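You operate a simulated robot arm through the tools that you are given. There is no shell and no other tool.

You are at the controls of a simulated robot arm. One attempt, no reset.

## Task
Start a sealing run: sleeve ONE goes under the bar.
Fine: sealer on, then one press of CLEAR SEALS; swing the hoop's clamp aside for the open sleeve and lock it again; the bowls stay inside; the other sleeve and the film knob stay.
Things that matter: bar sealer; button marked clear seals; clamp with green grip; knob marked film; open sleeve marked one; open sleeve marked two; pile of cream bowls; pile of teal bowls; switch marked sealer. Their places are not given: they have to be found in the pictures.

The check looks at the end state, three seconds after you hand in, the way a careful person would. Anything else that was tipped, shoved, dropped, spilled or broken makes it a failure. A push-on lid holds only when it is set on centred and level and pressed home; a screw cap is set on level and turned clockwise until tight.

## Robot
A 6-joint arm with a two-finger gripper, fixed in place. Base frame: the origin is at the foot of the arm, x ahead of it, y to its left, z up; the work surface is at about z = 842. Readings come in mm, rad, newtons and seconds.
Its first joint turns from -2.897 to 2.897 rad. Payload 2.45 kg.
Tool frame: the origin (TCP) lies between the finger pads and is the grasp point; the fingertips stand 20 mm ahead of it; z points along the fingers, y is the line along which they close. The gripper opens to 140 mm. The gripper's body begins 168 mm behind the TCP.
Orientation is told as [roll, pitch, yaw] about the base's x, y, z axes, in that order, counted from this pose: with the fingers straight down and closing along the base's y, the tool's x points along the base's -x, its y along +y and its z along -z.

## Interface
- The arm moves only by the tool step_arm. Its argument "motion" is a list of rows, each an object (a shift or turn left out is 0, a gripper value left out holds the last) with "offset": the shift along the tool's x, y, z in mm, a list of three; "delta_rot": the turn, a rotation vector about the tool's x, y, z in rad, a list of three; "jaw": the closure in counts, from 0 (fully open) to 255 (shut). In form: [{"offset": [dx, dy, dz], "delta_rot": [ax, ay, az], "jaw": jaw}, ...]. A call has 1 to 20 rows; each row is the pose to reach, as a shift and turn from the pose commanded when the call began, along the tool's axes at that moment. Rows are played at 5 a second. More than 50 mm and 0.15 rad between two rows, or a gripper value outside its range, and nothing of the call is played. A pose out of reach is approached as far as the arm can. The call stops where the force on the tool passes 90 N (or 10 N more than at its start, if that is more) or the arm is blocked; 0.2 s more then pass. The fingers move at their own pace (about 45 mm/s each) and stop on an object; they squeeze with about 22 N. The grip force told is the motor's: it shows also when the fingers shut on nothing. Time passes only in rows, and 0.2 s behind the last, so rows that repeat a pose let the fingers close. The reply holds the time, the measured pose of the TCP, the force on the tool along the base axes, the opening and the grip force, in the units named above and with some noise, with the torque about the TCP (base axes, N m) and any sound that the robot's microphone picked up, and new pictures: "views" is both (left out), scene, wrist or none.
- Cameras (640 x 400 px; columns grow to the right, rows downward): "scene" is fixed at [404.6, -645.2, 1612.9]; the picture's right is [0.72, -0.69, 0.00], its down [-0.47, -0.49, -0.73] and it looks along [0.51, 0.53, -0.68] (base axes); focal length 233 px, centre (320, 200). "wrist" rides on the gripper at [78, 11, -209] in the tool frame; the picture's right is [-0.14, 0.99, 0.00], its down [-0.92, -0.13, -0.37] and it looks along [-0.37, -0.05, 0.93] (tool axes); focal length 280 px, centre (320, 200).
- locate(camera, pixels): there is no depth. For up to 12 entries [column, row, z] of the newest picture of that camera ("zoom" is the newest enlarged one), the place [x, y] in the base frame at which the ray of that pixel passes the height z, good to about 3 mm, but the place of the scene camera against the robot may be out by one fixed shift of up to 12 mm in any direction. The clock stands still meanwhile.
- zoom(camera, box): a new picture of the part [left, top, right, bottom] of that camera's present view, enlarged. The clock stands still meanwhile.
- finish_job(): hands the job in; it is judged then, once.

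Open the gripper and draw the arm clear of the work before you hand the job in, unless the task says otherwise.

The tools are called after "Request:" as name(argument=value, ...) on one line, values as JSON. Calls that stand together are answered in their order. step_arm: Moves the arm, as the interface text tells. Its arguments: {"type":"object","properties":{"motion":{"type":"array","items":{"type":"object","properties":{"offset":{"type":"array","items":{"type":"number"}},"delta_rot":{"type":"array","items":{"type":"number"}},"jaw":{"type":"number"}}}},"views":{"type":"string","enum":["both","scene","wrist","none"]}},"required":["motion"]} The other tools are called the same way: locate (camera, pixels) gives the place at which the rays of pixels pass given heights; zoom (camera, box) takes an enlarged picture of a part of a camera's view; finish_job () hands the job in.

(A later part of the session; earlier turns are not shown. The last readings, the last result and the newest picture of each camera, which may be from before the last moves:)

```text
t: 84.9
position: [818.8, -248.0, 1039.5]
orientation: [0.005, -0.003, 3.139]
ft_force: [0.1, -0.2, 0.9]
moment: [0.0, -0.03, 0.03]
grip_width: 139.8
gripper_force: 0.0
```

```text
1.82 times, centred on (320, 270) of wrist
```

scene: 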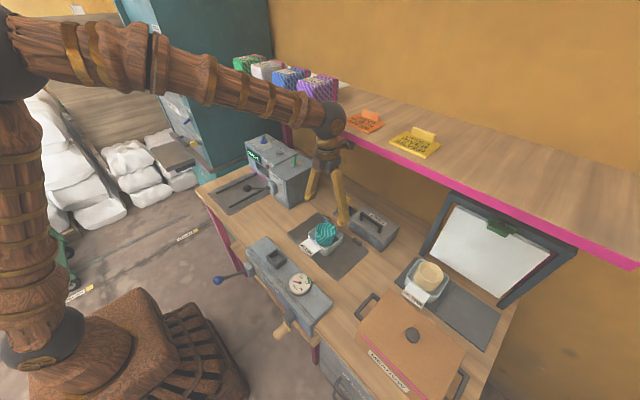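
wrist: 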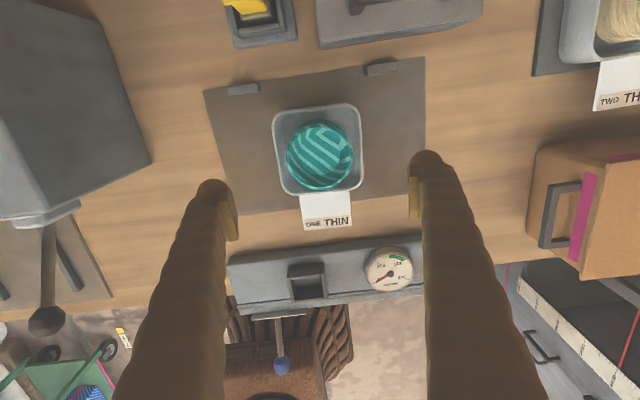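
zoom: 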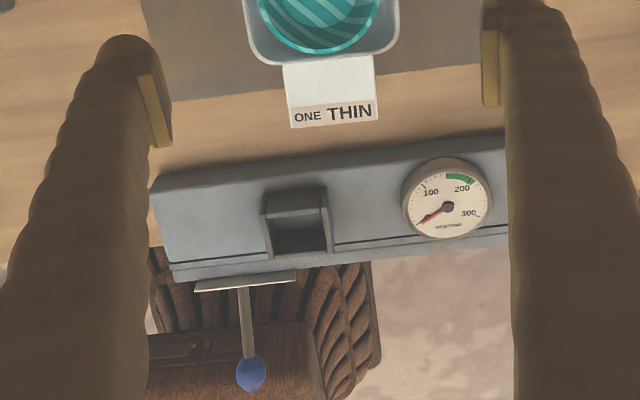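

Tool is upright over the sleeve; from this view its centre is about (821,−246.4). I descend vertically with the fingers fully open to straddle it.

Request:
step_arm(motion=[{"offset": [1.5, -1.7, 40]}, {"offset": [1.5, -1.7, 80]}, {"offset": [1.5, -1.7, 115]}, {"offset": [1.5, -1.7, 140]}, {"offset": [1.5, -1.7, 158]}, {"offset": [1.5, -1.7, 166]}, {"offset": [1.5, -1.7, 170]}])

Request:
zoom(camera="wrist", box=[180, 60, 460, 260])

Request:
zoom(camera="scene", box=[290, 200, 380, 275])

```text
t: 86.5
position: [819.9, -246.4, 870.9]
orientation: [0.001, 0.0, 3.138]
ft_force: [1.1, -0.3, -0.1]
moment: [-0.01, 0.05, 0.01]
grip_width: 140.0
gripper_force: 0.1
```

scene: 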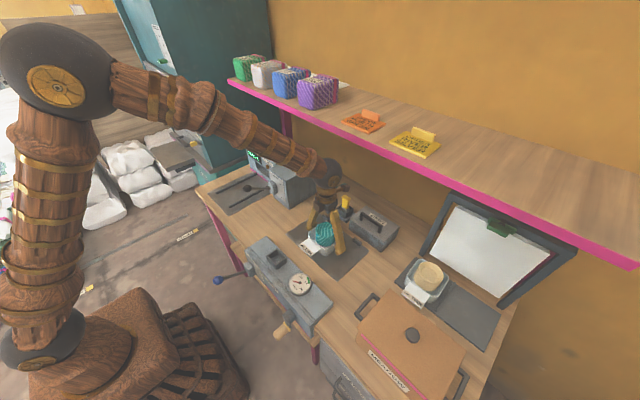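
wrist: 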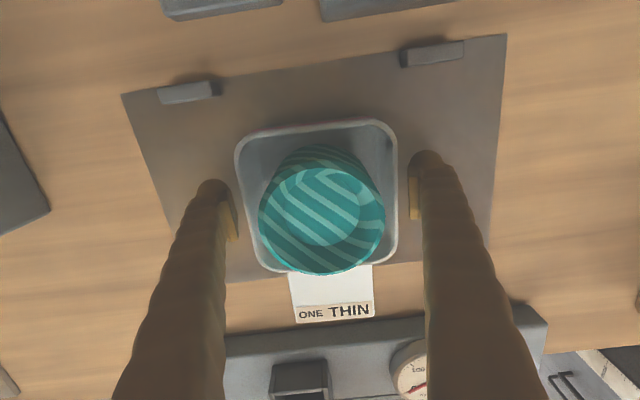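

```text
2.00 times, centred on (320, 160) of wrist
```

zoom: 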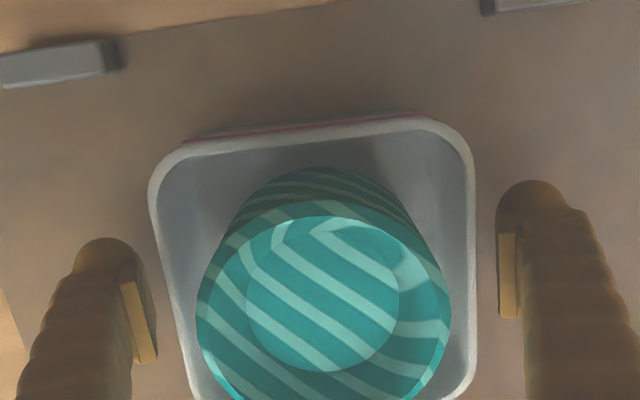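

```text
5.33 times, centred on (335, 238) of scene
```

zoom: 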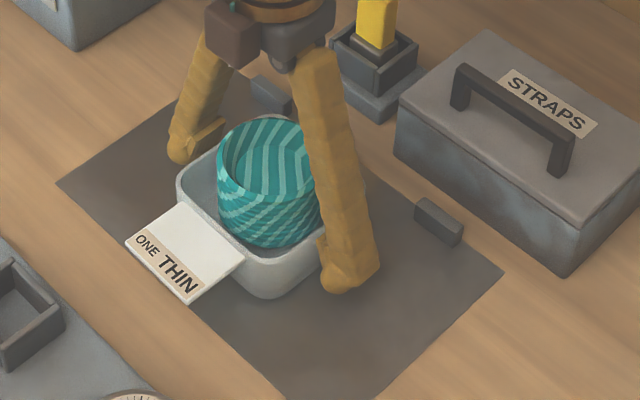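

A thin pink line shows on the sleeve's far (+x) wall at zoom (310,125). I zoom closer, since the sealer has a pink line too and it may tell which end goes under the bar.

Request:
zoom(camera="wrist", box=[230, 105, 410, 165])

Request:
zoom(camera="wrist", box=[270, 250, 400, 340])

Request:
zoom(camera="scene", box=[395, 245, 460, 315])

```text
3.56 times, centred on (320, 135) of wrist
```

zoom: 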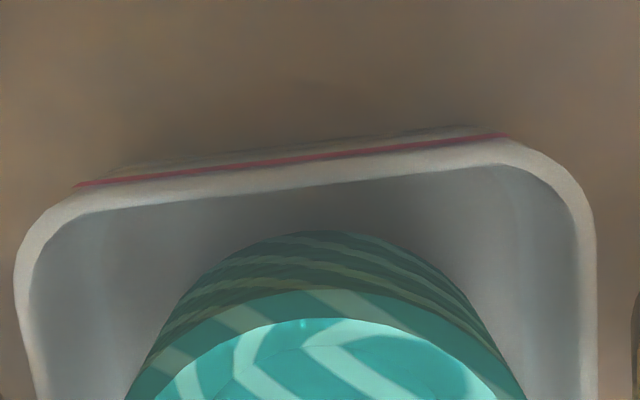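

```text
4.44 times, centred on (335, 295) of wrist
```

zoom: 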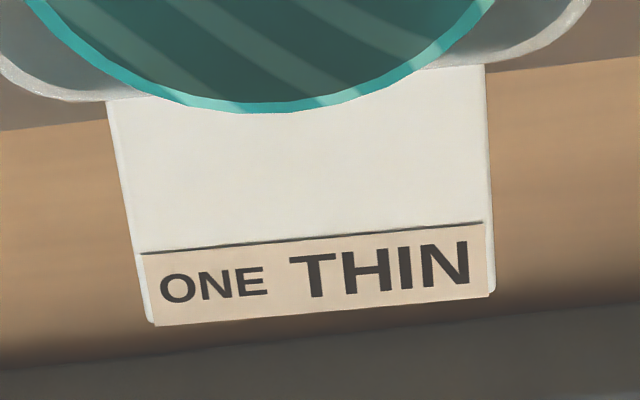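

```text
5.71 times, centred on (428, 280) of scene
```

zoom: 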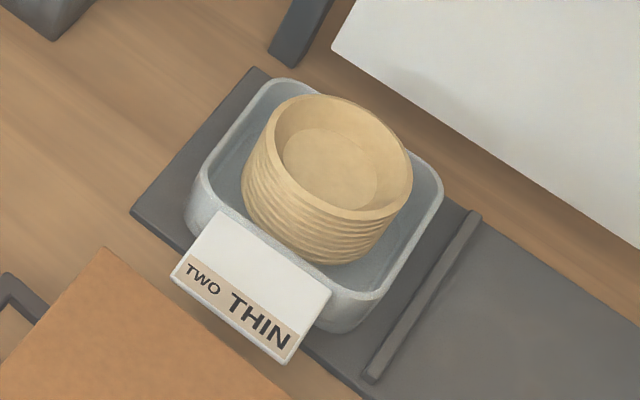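

The pink line is just the already closed end's seam; the white lip is the open end, and at z≈886–893 only that lip fits the slot (876–915), so the lip must face the bar. I close the upright fingers on the sleeve.

Request:
step_arm(motion=[{"offset": [0, 0, 1.5], "jaw": 10}, {"offset": [0, 0, 2], "jaw": 18}, {"offset": [0, 0, 2], "jaw": 26}, {"offset": [0, 0, 2], "jaw": 34}, {"offset": [0, 0, 2], "jaw": 255}, {"offset": [0, 0, 2], "jaw": 255}, {"offset": [0, 0, 2], "jaw": 255}], views="wrist")

```text
t: 88.1
position: [819.4, -246.7, 868.4]
orientation: [0.001, 0.001, 3.141]
ft_force: [0.6, 0.8, 2.6]
moment: [0.04, 0.02, -0.1]
grip_width: 123.1
gripper_force: 21.6
```

wrist: 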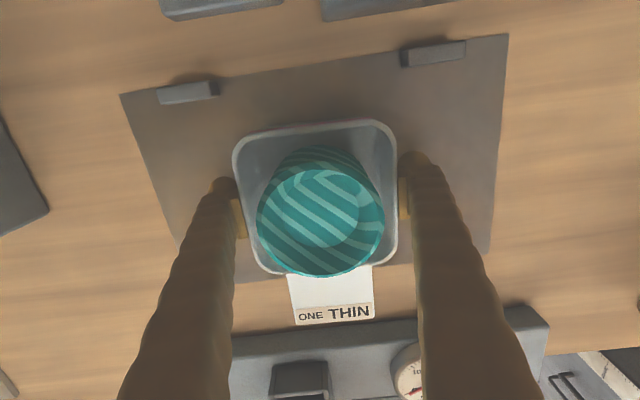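

Grip closed at 123 mm. I lift 5 mm to test, with the tool upright.

Request:
step_arm(motion=[{"offset": [0, 0, -1]}, {"offset": [0, 0, -2.5]}, {"offset": [0, 0, -5]}, {"offset": [0, 0, -5]}])

Request:
zoom(camera="scene", box=[290, 200, 380, 275])

```text
t: 89.1
position: [819.1, -247.1, 873.4]
orientation: [0.002, 0.0, 3.139]
ft_force: [-0.5, 0.1, -2.0]
moment: [-0.02, 0.03, 0.01]
grip_width: 121.0
gripper_force: 21.6
```

scene: 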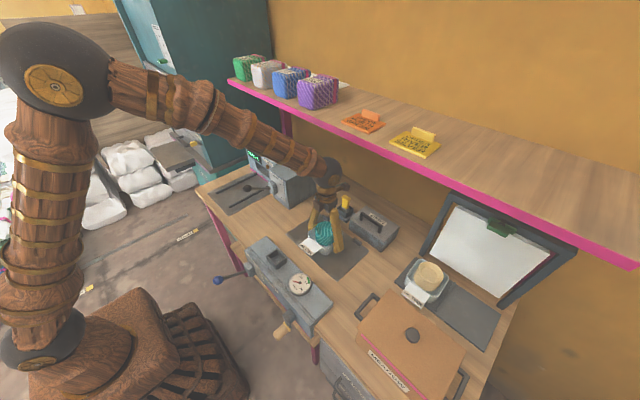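
wrist: 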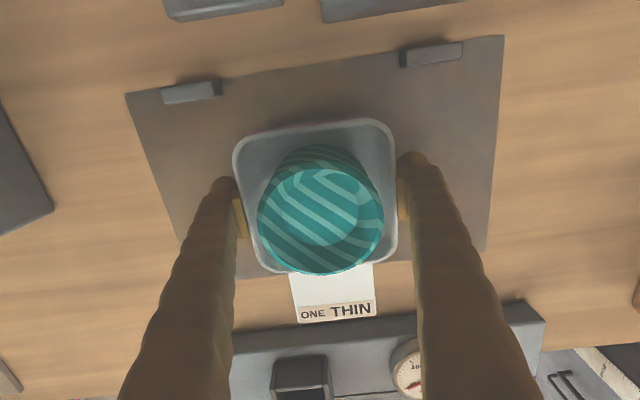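

```text
5.33 times, centred on (335, 238) of scene
```

zoom: 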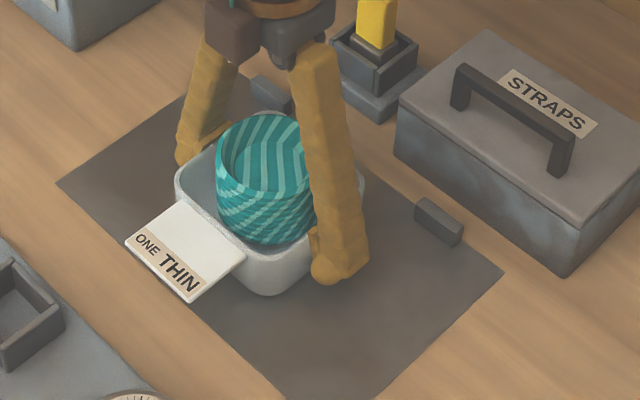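

Weight −2 N and the sleeve keeps its size in view, so it has lifted, though the width went to 121 mm. I lift another 8 mm to see whether the hold is stable.

Request:
step_arm(motion=[{"offset": [0, 0, -2]}, {"offset": [0, 0, -5]}, {"offset": [0, 0, -8]}, {"offset": [0, 0, -8]}])

Request:
zoom(camera="scene", box=[290, 200, 380, 275])

```text
t: 90.1
position: [818.6, -246.6, 881.1]
orientation: [0.001, 0.001, 3.14]
ft_force: [0.7, -0.3, -1.9]
moment: [0.01, -0.05, 0.03]
grip_width: 121.0
gripper_force: 22.0
```

scene: 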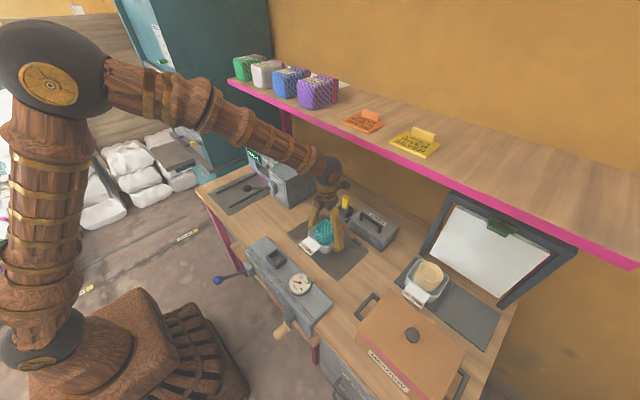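
wrist: 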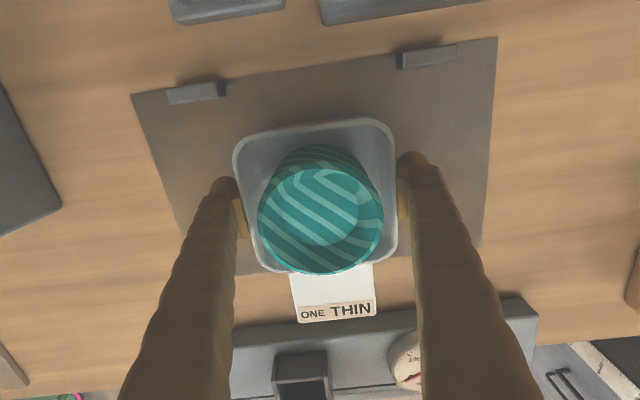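

```text
5.33 times, centred on (335, 238) of scene
```

zoom: 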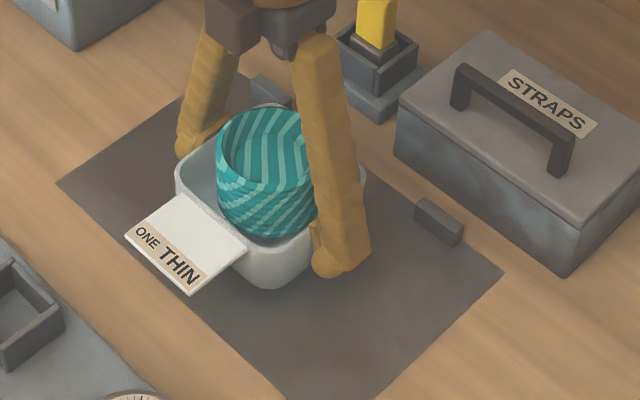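

The hold is stable at 121 mm, but the fingertips reach nearly to the tub's bottom and would strike the sealer's side rails. I set it back on the mat and regrasp about 11 mm higher.

Request:
step_arm(motion=[{"offset": [0, 0, 4]}, {"offset": [0, 0, 8]}, {"offset": [0, 0, 11]}, {"offset": [0, 0, 12.5]}, {"offset": [0, 0, 13.2]}], views="none")

Request:
step_arm(motion=[{"offset": [0, 0, -0.3], "jaw": 20}, {"offset": [0, 0, -0.3], "jaw": 10}, {"offset": [0, 0, -4], "jaw": 10}, {"offset": [0, 0, -8], "jaw": 10}, {"offset": [0, 0, -11.5], "jaw": 10}, {"offset": [0, 0, -11.5], "jaw": 26}, {"offset": [0, 0, -11.5], "jaw": 255}, {"offset": [0, 0, -11.5], "jaw": 255}, {"offset": [0, 0, -11.5], "jaw": 255}], views="wrist")

```text
t: 91.3
position: [819.6, -247.0, 869.4]
orientation: [0.002, 0.0, 3.141]
ft_force: [-2.0, 2.4, 32.2]
moment: [0.01, 0.48, -0.06]
grip_width: 121.6
gripper_force: 21.8
```

```text
t: 93.3
position: [819.1, -245.4, 879.7]
orientation: [0.003, 0.0, 3.14]
ft_force: [-0.5, 0.1, 3.1]
moment: [-0.02, 0.11, -0.02]
grip_width: 115.7
gripper_force: 22.0
```

wrist: 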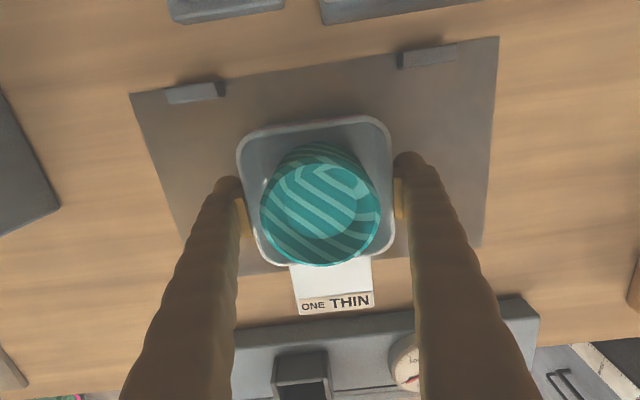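

At this height the squeeze closed to 115.7 mm, so the shape matters. I zoom in on both pads against the wall.

Request:
zoom(camera="wrist", box=[200, 100, 440, 280])

Request:
zoom(camera="scene", box=[300, 205, 360, 260])

```text
2.22 times, centred on (320, 190) of wrist
```

zoom: 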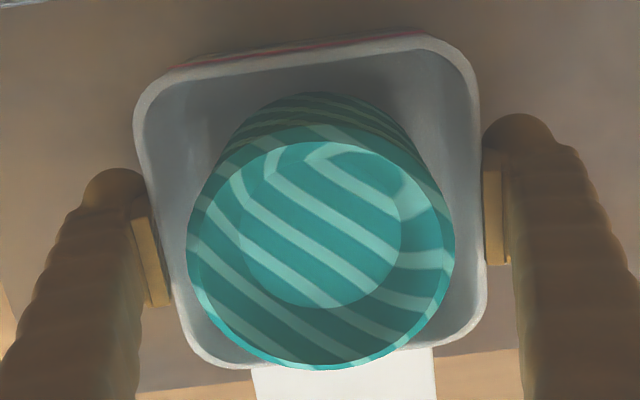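

```text
7.27 times, centred on (330, 232) of scene
```

zoom: 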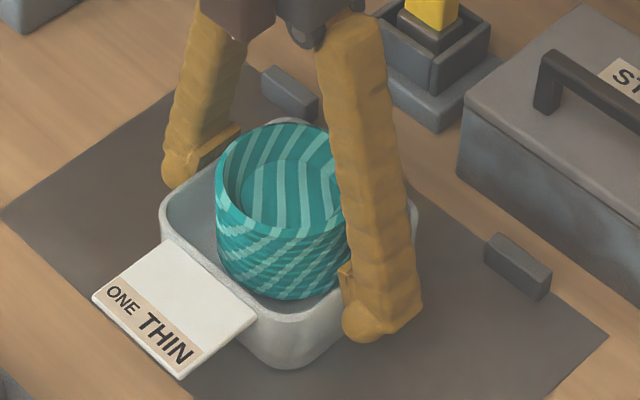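

Now the pads sit at rim height on the walls. I test this hold with a small lift.

Request:
step_arm(motion=[{"offset": [0, 0, -1]}, {"offset": [0, 0, -2.5]}, {"offset": [0, 0, -5]}, {"offset": [0, 0, -5]}], views="wrist")

Request:
zoom(camera="scene", box=[300, 205, 360, 260])

```text
t: 94.3
position: [818.5, -245.2, 884.4]
orientation: [0.003, -0.001, 3.14]
ft_force: [0.7, 0.3, -2.3]
moment: [-0.03, -0.02, -0.02]
grip_width: 115.9
gripper_force: 22.5
```

wrist: 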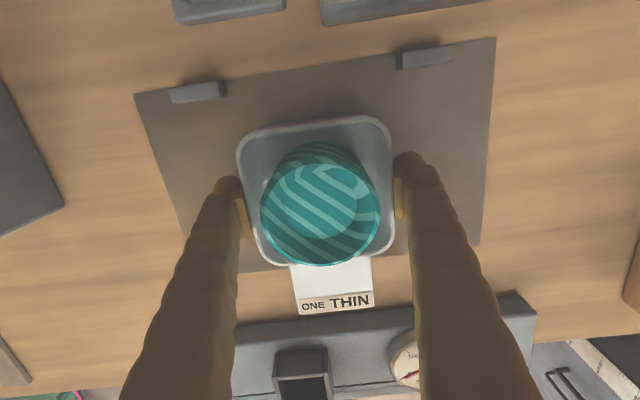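

```text
7.27 times, centred on (330, 232) of scene
```

zoom: 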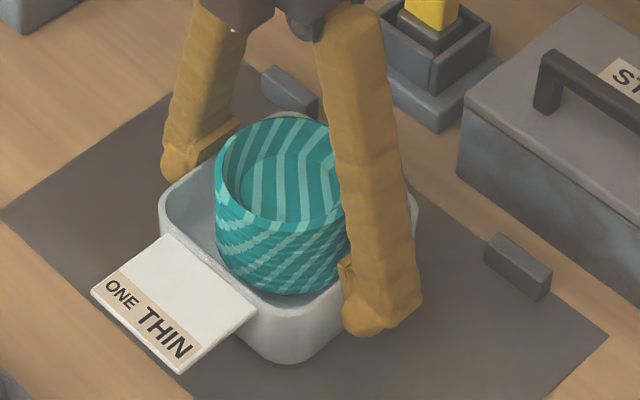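

This hold works: −2.3 N, 116 mm steady, tub level, fingertips well above its bottom. I raise it and move back toward the robot to a clear spot for turning it round.

Request:
step_arm(motion=[{"offset": [0, 0, -8]}, {"offset": [0, 0, -25]}, {"offset": [-5, 0, -48]}, {"offset": [-20, -5, -72]}, {"offset": [-45, -15, -95]}, {"offset": [-72, -30, -113]}, {"offset": [-100, -45, -130]}, {"offset": [-125, -65, -145]}, {"offset": [-145, -85, -158]}, {"offset": [-160, -105, -168]}, {"offset": [-168, -120, -174]}, {"offset": [-170, -128, -176]}, {"offset": [-170, -128, -176]}])

```text
t: 97.1
position: [648.3, -117.4, 1060.2]
orientation: [0.002, 0.0, 3.141]
ft_force: [0.1, -0.3, -1.2]
moment: [0.0, -0.02, -0.02]
grip_width: 115.6
gripper_force: 21.9
```

scene: 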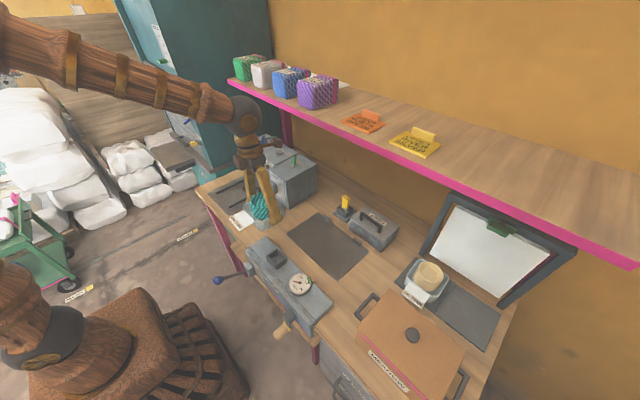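
wrist: 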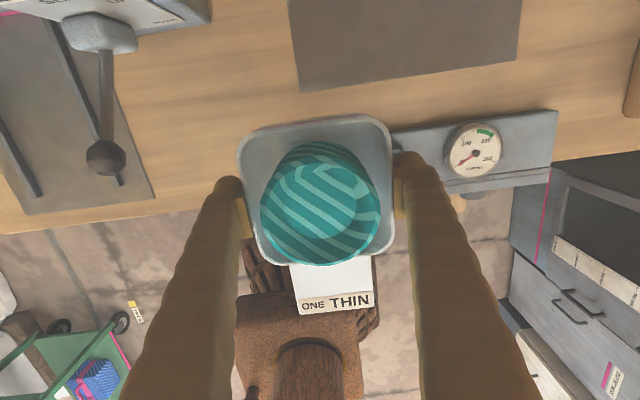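

The sleeve is level in the clear at z=1060. I turn the tool slowly back by half a turn so the lip will face the sealer, first half now.

Request:
step_arm(motion=[{"delta_rot": [0, 0, -0.03]}, {"delta_rot": [0, 0, -0.1]}, {"delta_rot": [0, 0, -0.2]}, {"delta_rot": [0, 0, -0.3]}, {"delta_rot": [0, 0, -0.4]}, {"delta_rot": [0, 0, -0.5]}, {"delta_rot": [0, 0, -0.6]}, {"delta_rot": [0, 0, -0.7]}, {"delta_rot": [0, 0, -0.8]}, {"delta_rot": [0, 0, -0.9]}, {"delta_rot": [0, 0, -1.0]}, {"delta_rot": [0, 0, -1.1]}, {"delta_rot": [0, 0, -1.2]}, {"delta_rot": [0, 0, -1.3]}, {"delta_rot": [0, 0, -1.4]}, {"delta_rot": [0, 0, -1.5]}, {"delta_rot": [0, 0, -1.55]}, {"delta_rot": [0, 0, -1.571]}], views="wrist")

```text
t: 100.9
position: [648.0, -117.7, 1061.2]
orientation: [0.0, -0.003, -1.573]
ft_force: [1.4, 0.8, -2.9]
moment: [0.01, 0.02, 0.03]
grip_width: 115.0
gripper_force: 22.1
```

wrist: 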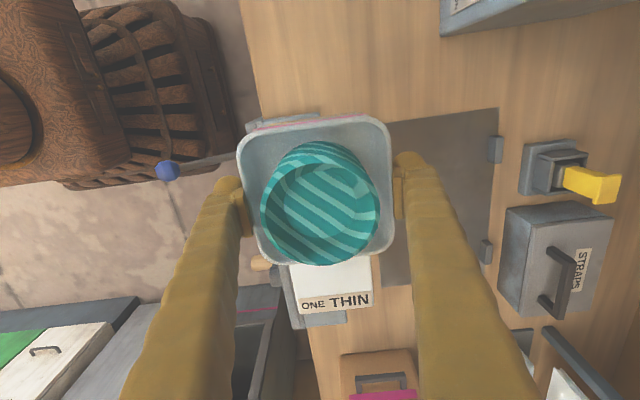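

Halfway round, steady. I complete the second quarter turn.

Request:
step_arm(motion=[{"delta_rot": [0, 0, -0.03]}, {"delta_rot": [0, 0, -0.1]}, {"delta_rot": [0, 0, -0.2]}, {"delta_rot": [0, 0, -0.3]}, {"delta_rot": [0, 0, -0.4]}, {"delta_rot": [0, 0, -0.5]}, {"delta_rot": [0, 0, -0.6]}, {"delta_rot": [0, 0, -0.7]}, {"delta_rot": [0, 0, -0.8]}, {"delta_rot": [0, 0, -0.9]}, {"delta_rot": [0, 0, -1.0]}, {"delta_rot": [0, 0, -1.1]}, {"delta_rot": [0, 0, -1.2]}, {"delta_rot": [0, 0, -1.3]}, {"delta_rot": [0, 0, -1.4]}, {"delta_rot": [0, 0, -1.5]}, {"delta_rot": [0, 0, -1.55]}, {"delta_rot": [0, 0, -1.569]}])

```text
t: 104.7
position: [648.8, -116.5, 1060.4]
orientation: [-0.003, 0.001, -0.002]
ft_force: [0.4, 0.2, -2.0]
moment: [-0.04, 0.03, -0.02]
grip_width: 114.9
gripper_force: 22.2
```

scene: 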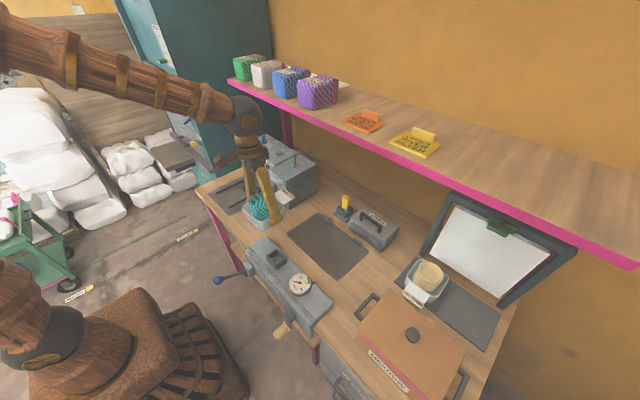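
wrist: 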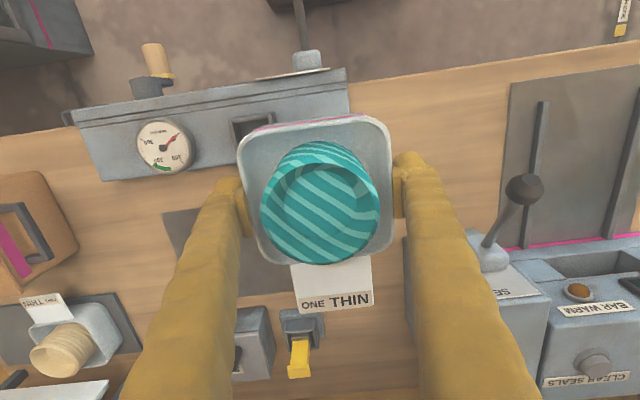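

The lip now faces +x. I raise a bit to pass over the seal lever's knob and carry the sleeve to in front of the sealer, over its mat.

Request:
step_arm(motion=[{"offset": [0, 5, -15]}, {"offset": [0, 20, -40]}, {"offset": [-2, 48, -58]}, {"offset": [-5, 80, -62]}, {"offset": [-8, 112, -62]}, {"offset": [-11, 144, -62]}, {"offset": [-14, 176, -62]}, {"offset": [-17, 208, -62]}, {"offset": [-20, 240, -62]}, {"offset": [-23, 272, -62]}, {"offset": [-26, 304, -62]}, {"offset": [-29, 336, -62]}, {"offset": [-32, 362, -62]}, {"offset": [-34, 378, -62]}, {"offset": [-35, 382, -62]}, {"offset": [-35, 382, -62]}])

Request:
zoom(camera="wrist", box=[160, 0, 480, 240])

```text
t: 108.1
position: [684.5, 265.1, 1122.5]
orientation: [-0.002, 0.0, -0.004]
ft_force: [-0.1, -0.3, -1.8]
moment: [-0.01, 0.01, 0.0]
grip_width: 114.8
gripper_force: 21.8
```

scene: 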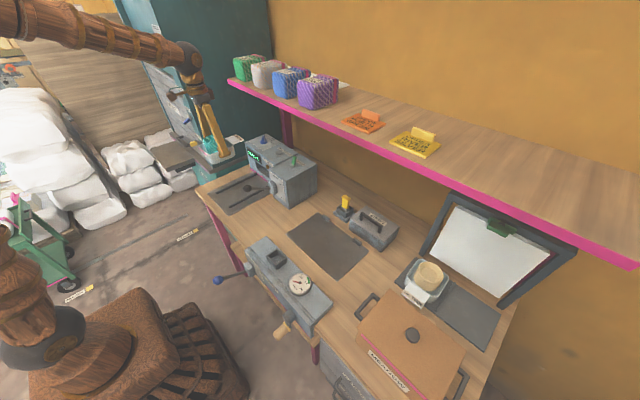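
wrist: 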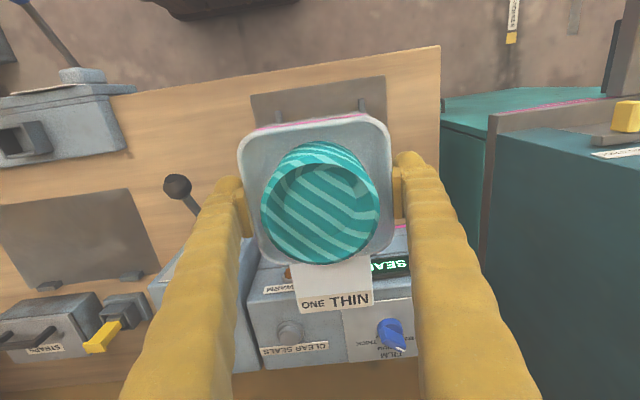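

```text
1.67 times, centred on (320, 120) of wrist
```

zoom: 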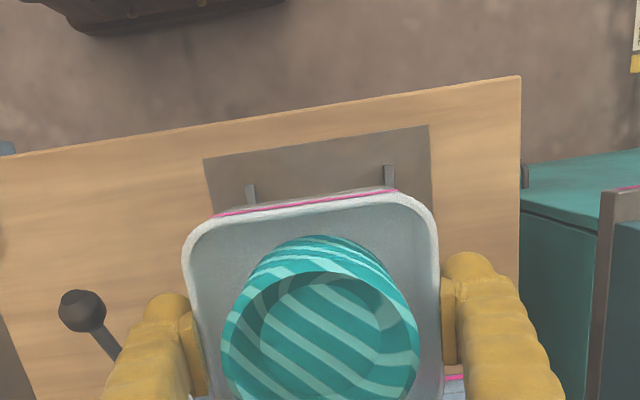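

Rails measure around y≈202 and 340 (centre ≈271), mat in front of the slot. I shift to y≈270.5 and lower the sleeve to about 20 mm above the mat for a closer check.

Request:
step_arm(motion=[{"offset": [-3, 2, 8]}, {"offset": [-8, 4, 28]}, {"offset": [-13, 5.4, 52]}, {"offset": [-15.5, 5.4, 77]}, {"offset": [-15.5, 5.4, 102]}, {"offset": [-15.5, 5.4, 127]}, {"offset": [-15.5, 5.4, 152]}, {"offset": [-15.5, 5.4, 177]}, {"offset": [-15.5, 5.4, 197]}, {"offset": [-15.5, 5.4, 211]}, {"offset": [-15.5, 5.4, 217.5]}, {"offset": [-15.5, 5.4, 217.5]}])

Request:
zoom(camera="wrist", box=[190, 60, 450, 300])

Request:
zoom(camera="scene", box=[195, 140, 305, 225])

```text
t: 110.7
position: [701.8, 269.4, 903.3]
orientation: [-0.002, -0.001, -0.003]
ft_force: [0.2, 1.1, -1.6]
moment: [0.02, 0.03, -0.01]
grip_width: 114.8
gripper_force: 21.9
```

scene: 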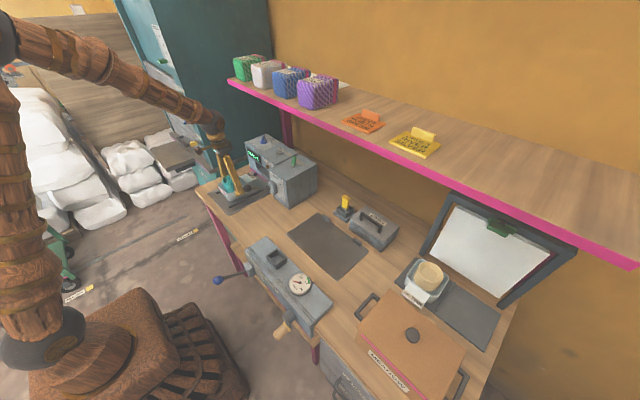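
wrist: 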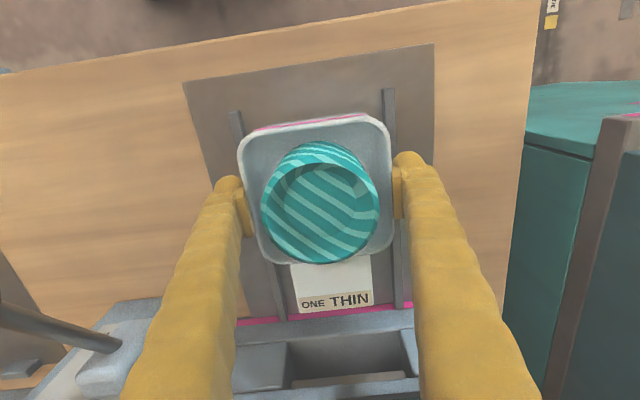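

```text
1.67 times, centred on (320, 180) of wrist
```

zoom: 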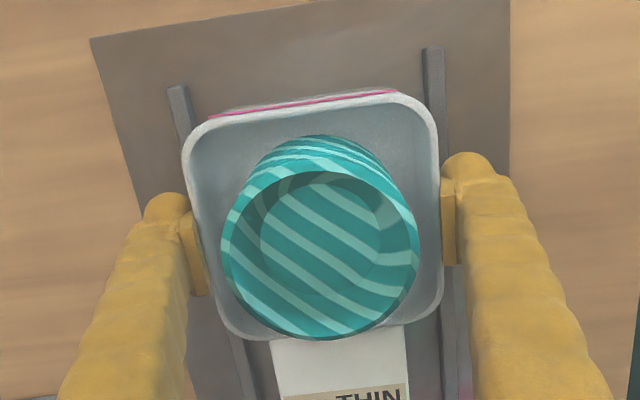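

```text
4.71 times, centred on (250, 182) of scene
```

zoom: 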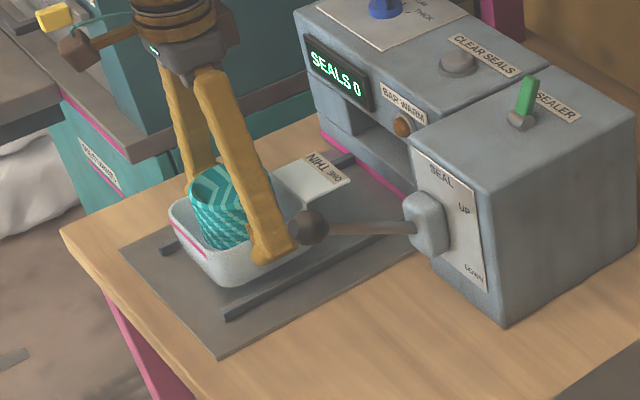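

The rails' centre measures y≈270.5, tub at 269.4. I shift 1 mm, and lower to about 4 mm above the mat so the tub drops between the rails, watching forces.

Request:
step_arm(motion=[{"offset": [0, 1, 3]}, {"offset": [0, 1, 8]}, {"offset": [0, 1, 13]}, {"offset": [0, 1, 17]}, {"offset": [0, 1, 19.5]}, {"offset": [0, 1, 19.5]}])

Request:
zoom(camera="scene", box=[200, 160, 280, 220])

Request:
zoom(camera="wrist", box=[190, 60, 450, 300])

```text
t: 112.1
position: [701.2, 272.1, 886.2]
orientation: [-0.002, -0.003, -0.004]
ft_force: [4.8, -2.3, 29.9]
moment: [-0.11, 0.48, 0.07]
grip_width: 115.7
gripper_force: 22.6
```

scene: 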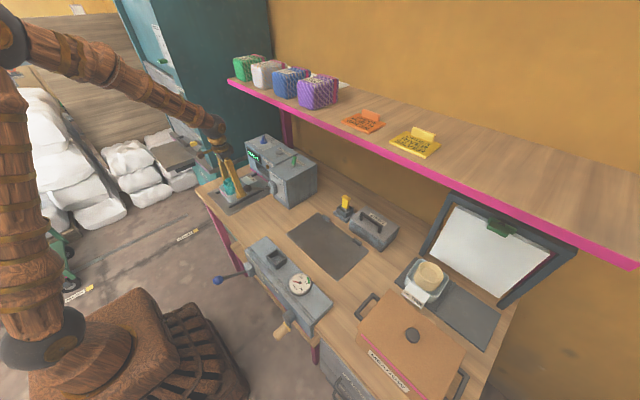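
wrist: 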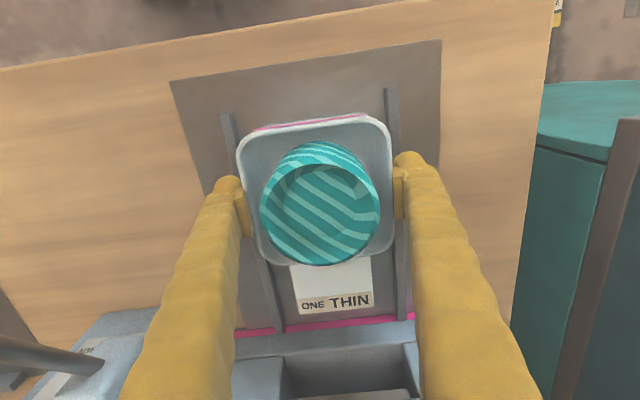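

```text
6.67 times, centred on (240, 190) of scene
```

zoom: 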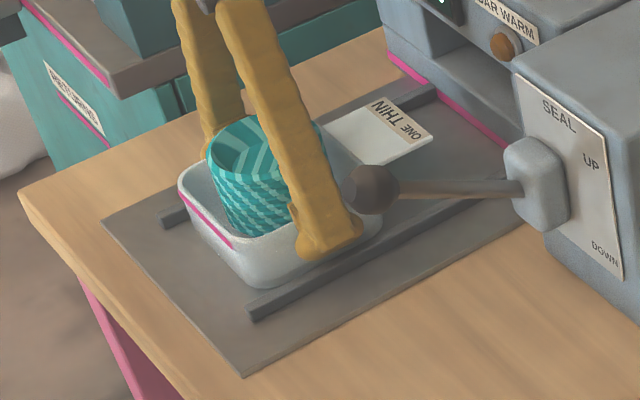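

```text
1.67 times, centred on (320, 180) of wrist
```

zoom: 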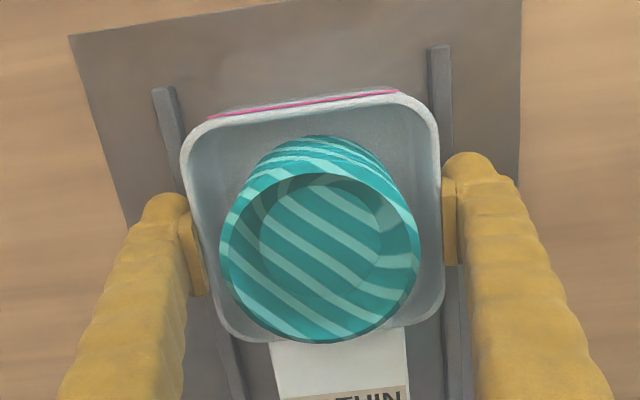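

Contact came at TCP z≈886 with 30 N, symmetrical in y; I must know whether that is the mat or the rails. I zoom on the tub's lower edge beside the near rail.

Request:
zoom(camera="scene", box=[215, 180, 255, 212])

Request:
zoom(camera="scene", box=[240, 175, 290, 205])

Request:
zoom(camera="wrist", box=[200, 90, 270, 160])

Request:
zoom(camera="wrist", box=[250, 230, 420, 350])

```text
12.50 times, centred on (235, 196) of scene
```

zoom: 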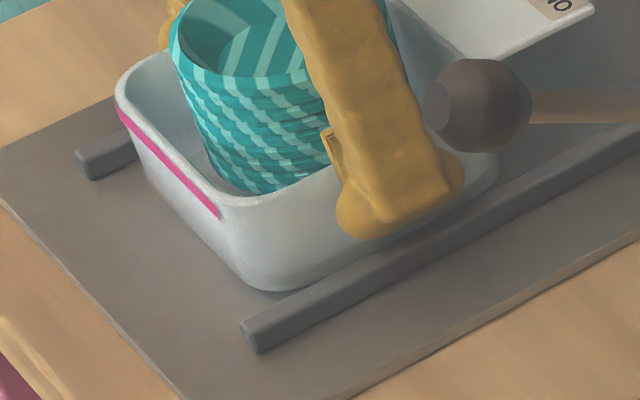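

```text
12.80 times, centred on (265, 190) of scene
```

zoom: 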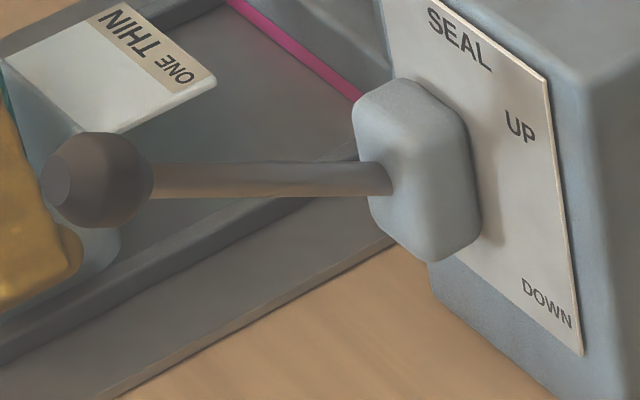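

```text
5.71 times, centred on (235, 125) of wrist
```

zoom: 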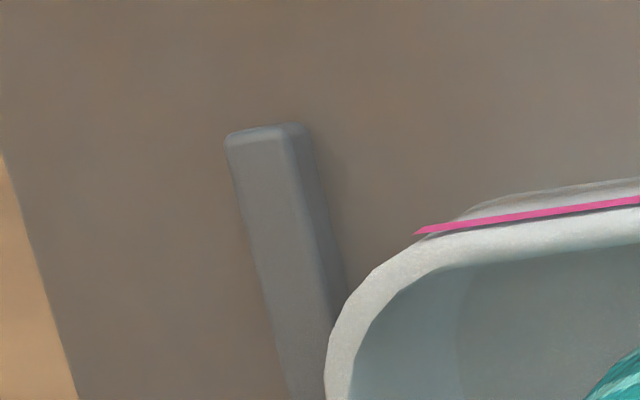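

```text
3.33 times, centred on (335, 290) of wrist
```

zoom: 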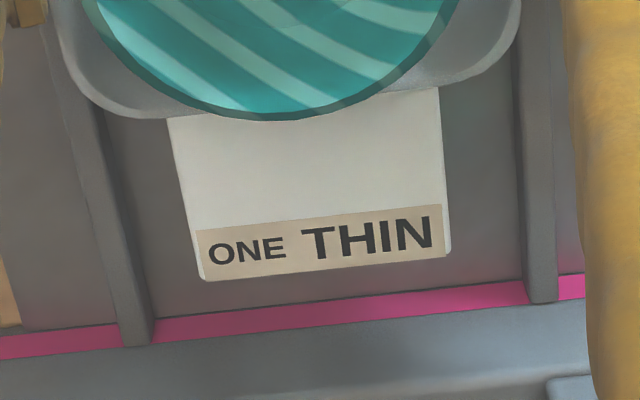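

The 12× scene zoom shows the tub standing on the mat between the rails (not on them), so this mat is simply thicker. I ease up 2 mm to unload it and read the pose again.

Request:
step_arm(motion=[{"offset": [0, 0, -2]}, {"offset": [0, 0, -4]}, {"offset": [0, 0, -4]}], views="none")

```text
t: 112.9
position: [700.4, 270.3, 887.4]
orientation: [-0.005, 0.0, -0.003]
ft_force: [0.5, -0.5, -0.7]
moment: [0.0, 0.0, 0.02]
grip_width: 115.2
gripper_force: 22.4
```

Unloaded, y=270.3. I slide forward 58 mm to bring the lip's edge just before the slot and check heights.

Request:
step_arm(motion=[{"offset": [-4, 0, -1]}, {"offset": [-14, 0, -1]}, {"offset": [-28, 0, -1]}, {"offset": [-42, 0, -1]}, {"offset": [-53, 0, -1]}, {"offset": [-58, 0, -1]}, {"offset": [-58, 0, -1]}])

Request:
zoom(camera="scene", box=[230, 150, 290, 205])

Request:
zoom(camera="wrist", box=[230, 220, 430, 360])

```text
t: 114.5
position: [759.4, 269.5, 888.8]
orientation: [-0.001, -0.001, -0.004]
ft_force: [0.4, 0.2, -2.2]
moment: [-0.01, 0.0, 0.01]
grip_width: 115.6
gripper_force: 21.9
```

scene: 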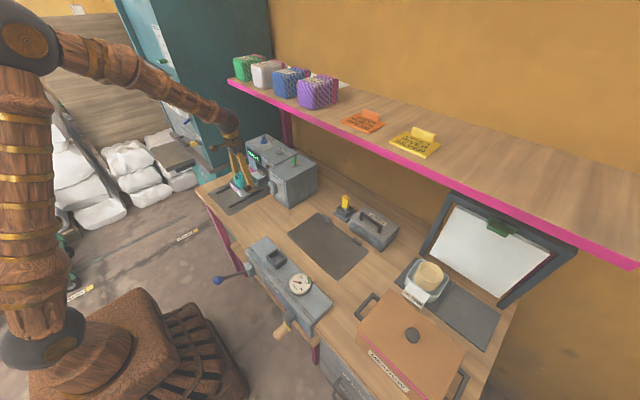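
wrist: 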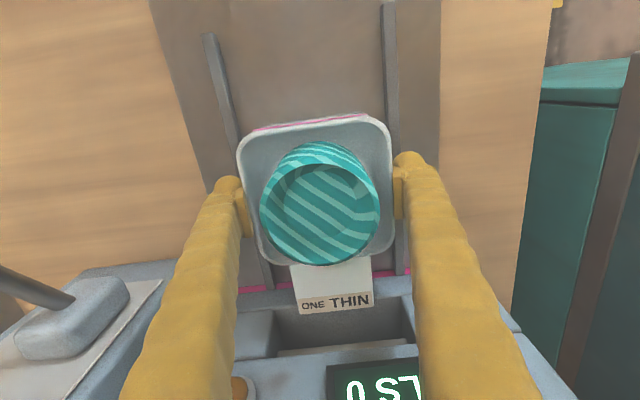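

```text
7.27 times, centred on (260, 178) of scene
```

zoom: 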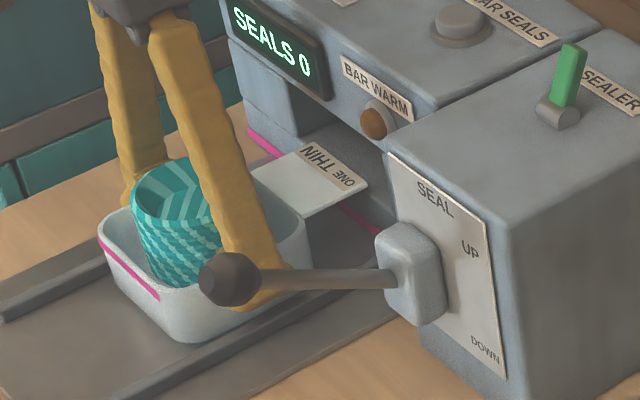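

```text
2.86 times, centred on (330, 290) of wrist
```

zoom: 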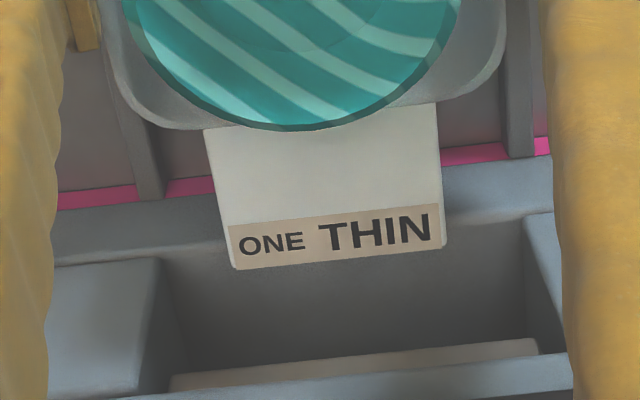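

The lip's front edge is over the slot's sill and below the bar opening, with y aligned to the rails. I slide it in further, 50 mm.

Request:
step_arm(motion=[{"offset": [-5, 0.8, 0]}, {"offset": [-15, 0.8, 0]}, {"offset": [-25, 0.8, 0]}, {"offset": [-35, 0.8, 0]}, {"offset": [-44, 0.8, 0]}, {"offset": [-50, 0.8, 0]}, {"offset": [-50, 0.8, 0]}])

Request:
zoom(camera="scene", box=[230, 145, 290, 200])

Request:
zoom(camera="wrist", box=[220, 200, 430, 350])

```text
t: 116.1
position: [808.6, 270.3, 888.7]
orientation: [-0.002, -0.002, -0.003]
ft_force: [0.0, -0.4, -1.1]
moment: [0.01, 0.0, -0.02]
grip_width: 115.2
gripper_force: 22.3
```

scene: 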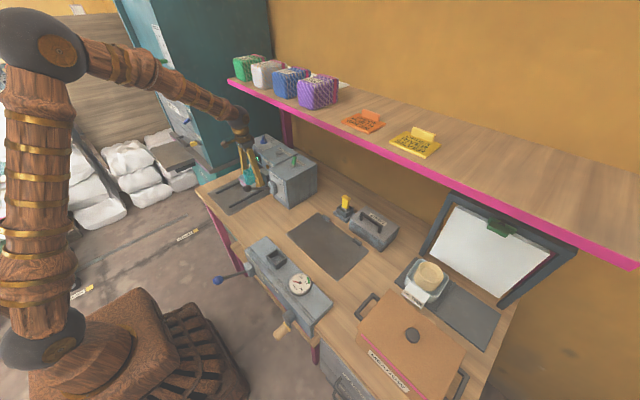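
wrist: 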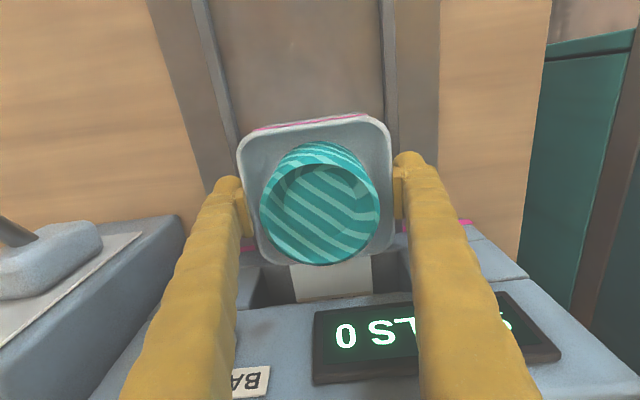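

```text
7.27 times, centred on (260, 172) of scene
```

zoom: 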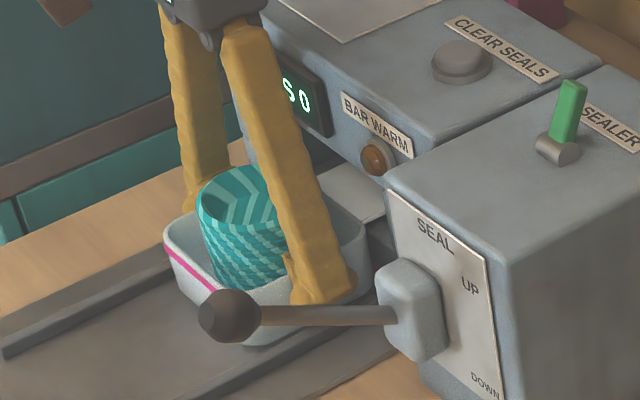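

```text
2.67 times, centred on (325, 275) of wrist
```

zoom: 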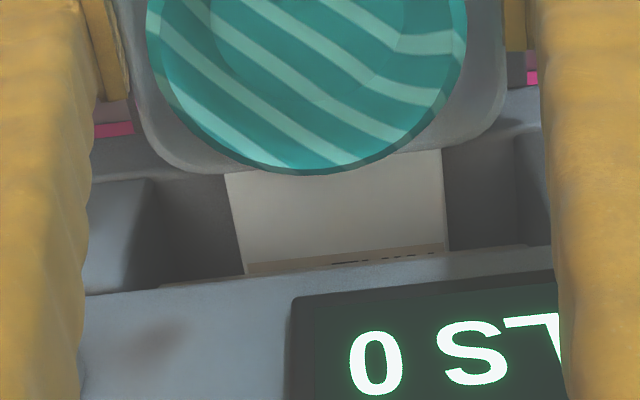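

The lip is inside the slot, its label passing beneath the bar, with no contact. I push on in small steps until the tub nears the sill.

Request:
step_arm(motion=[{"offset": [-3, 0, 0]}, {"offset": [-6, 0, 0]}, {"offset": [-9, 0, 0]}, {"offset": [-12, 0, 0]}, {"offset": [-12, 0, 0]}])

Request:
zoom(camera="wrist", box=[220, 200, 430, 350])

Request:
zoom(camera="scene", box=[230, 145, 290, 200])

```text
t: 117.3
position: [822.6, 271.6, 890.3]
orientation: [-0.001, 0.001, -0.005]
ft_force: [-17.9, -0.2, 8.5]
moment: [-0.12, -0.19, 0.73]
grip_width: 113.9
gripper_force: 21.7
```

scene: 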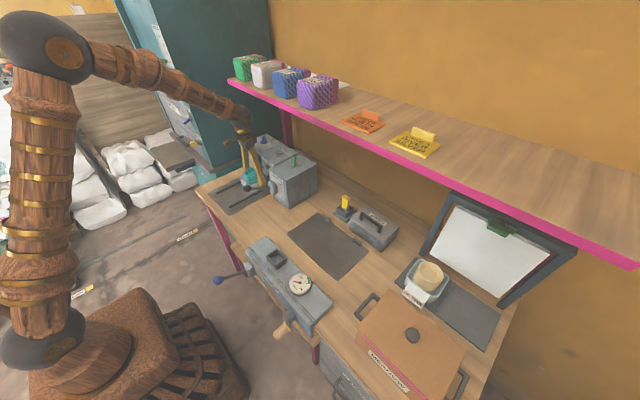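
wrist: 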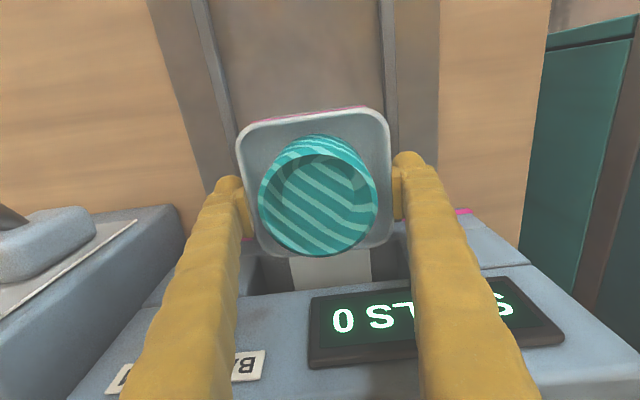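

```text
2.67 times, centred on (325, 275) of wrist
```

zoom: 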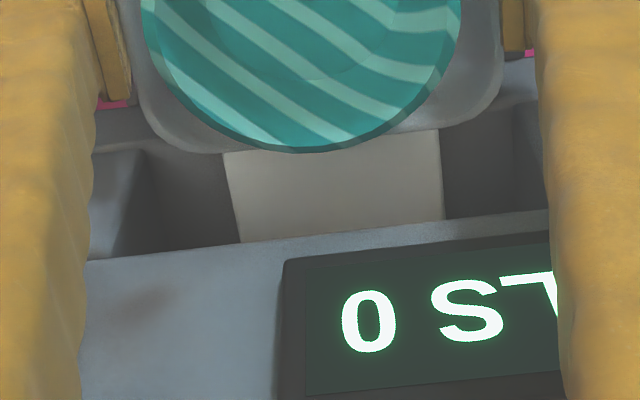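

```text
7.27 times, centred on (260, 172) of scene
```

zoom: 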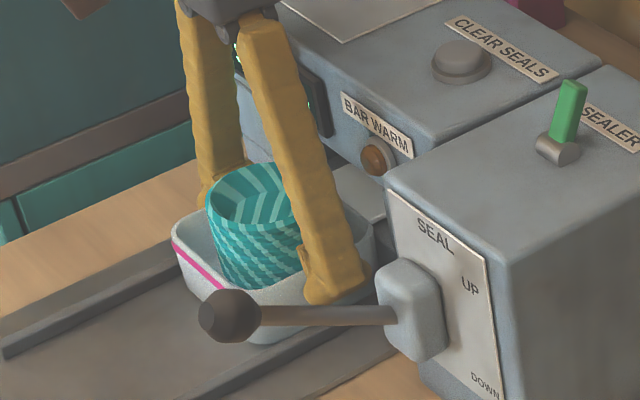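

The tub met the sill (−18 N in x), so it is fully in. I back off 2 mm and lower it onto the mat.

Request:
step_arm(motion=[{"offset": [2, -0.6, 0]}, {"offset": [2.5, -0.6, 1]}, {"offset": [2.5, -0.6, 2.2]}, {"offset": [2.5, -0.6, 3.4]}, {"offset": [2.5, -0.6, 3.4]}])

Request:
zoom(camera="scene", box=[230, 155, 280, 200])

```text
t: 118.5
position: [818.5, 269.8, 885.7]
orientation: [-0.001, -0.002, -0.003]
ft_force: [6.7, 2.8, 28.6]
moment: [0.07, 0.43, -0.06]
grip_width: 114.9
gripper_force: 22.1
```

scene: 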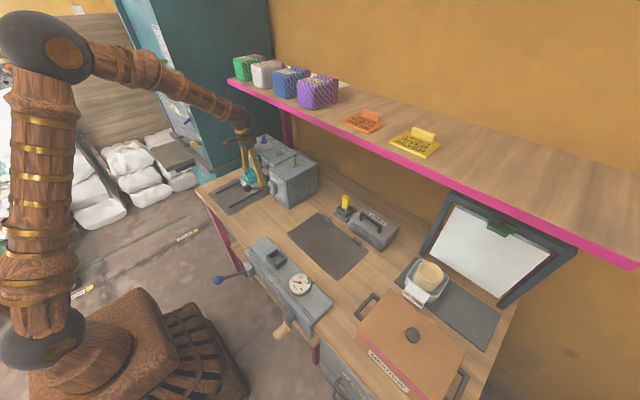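
wrist: 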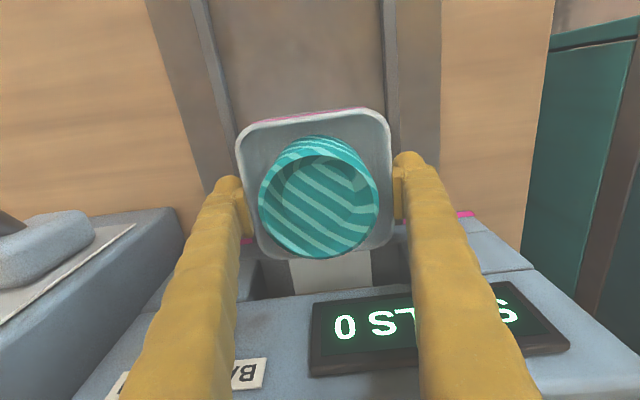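

```text
8.89 times, centred on (255, 178) of scene
```

zoom: 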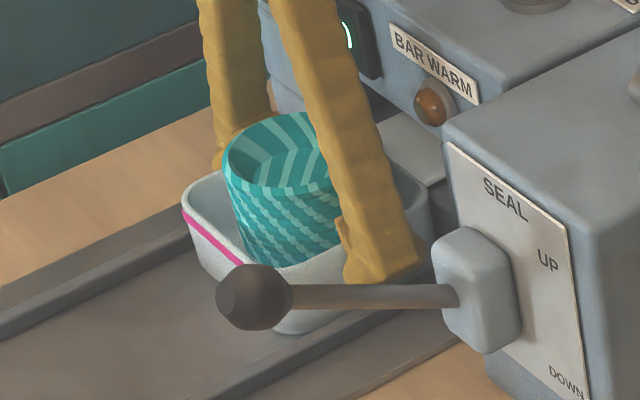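

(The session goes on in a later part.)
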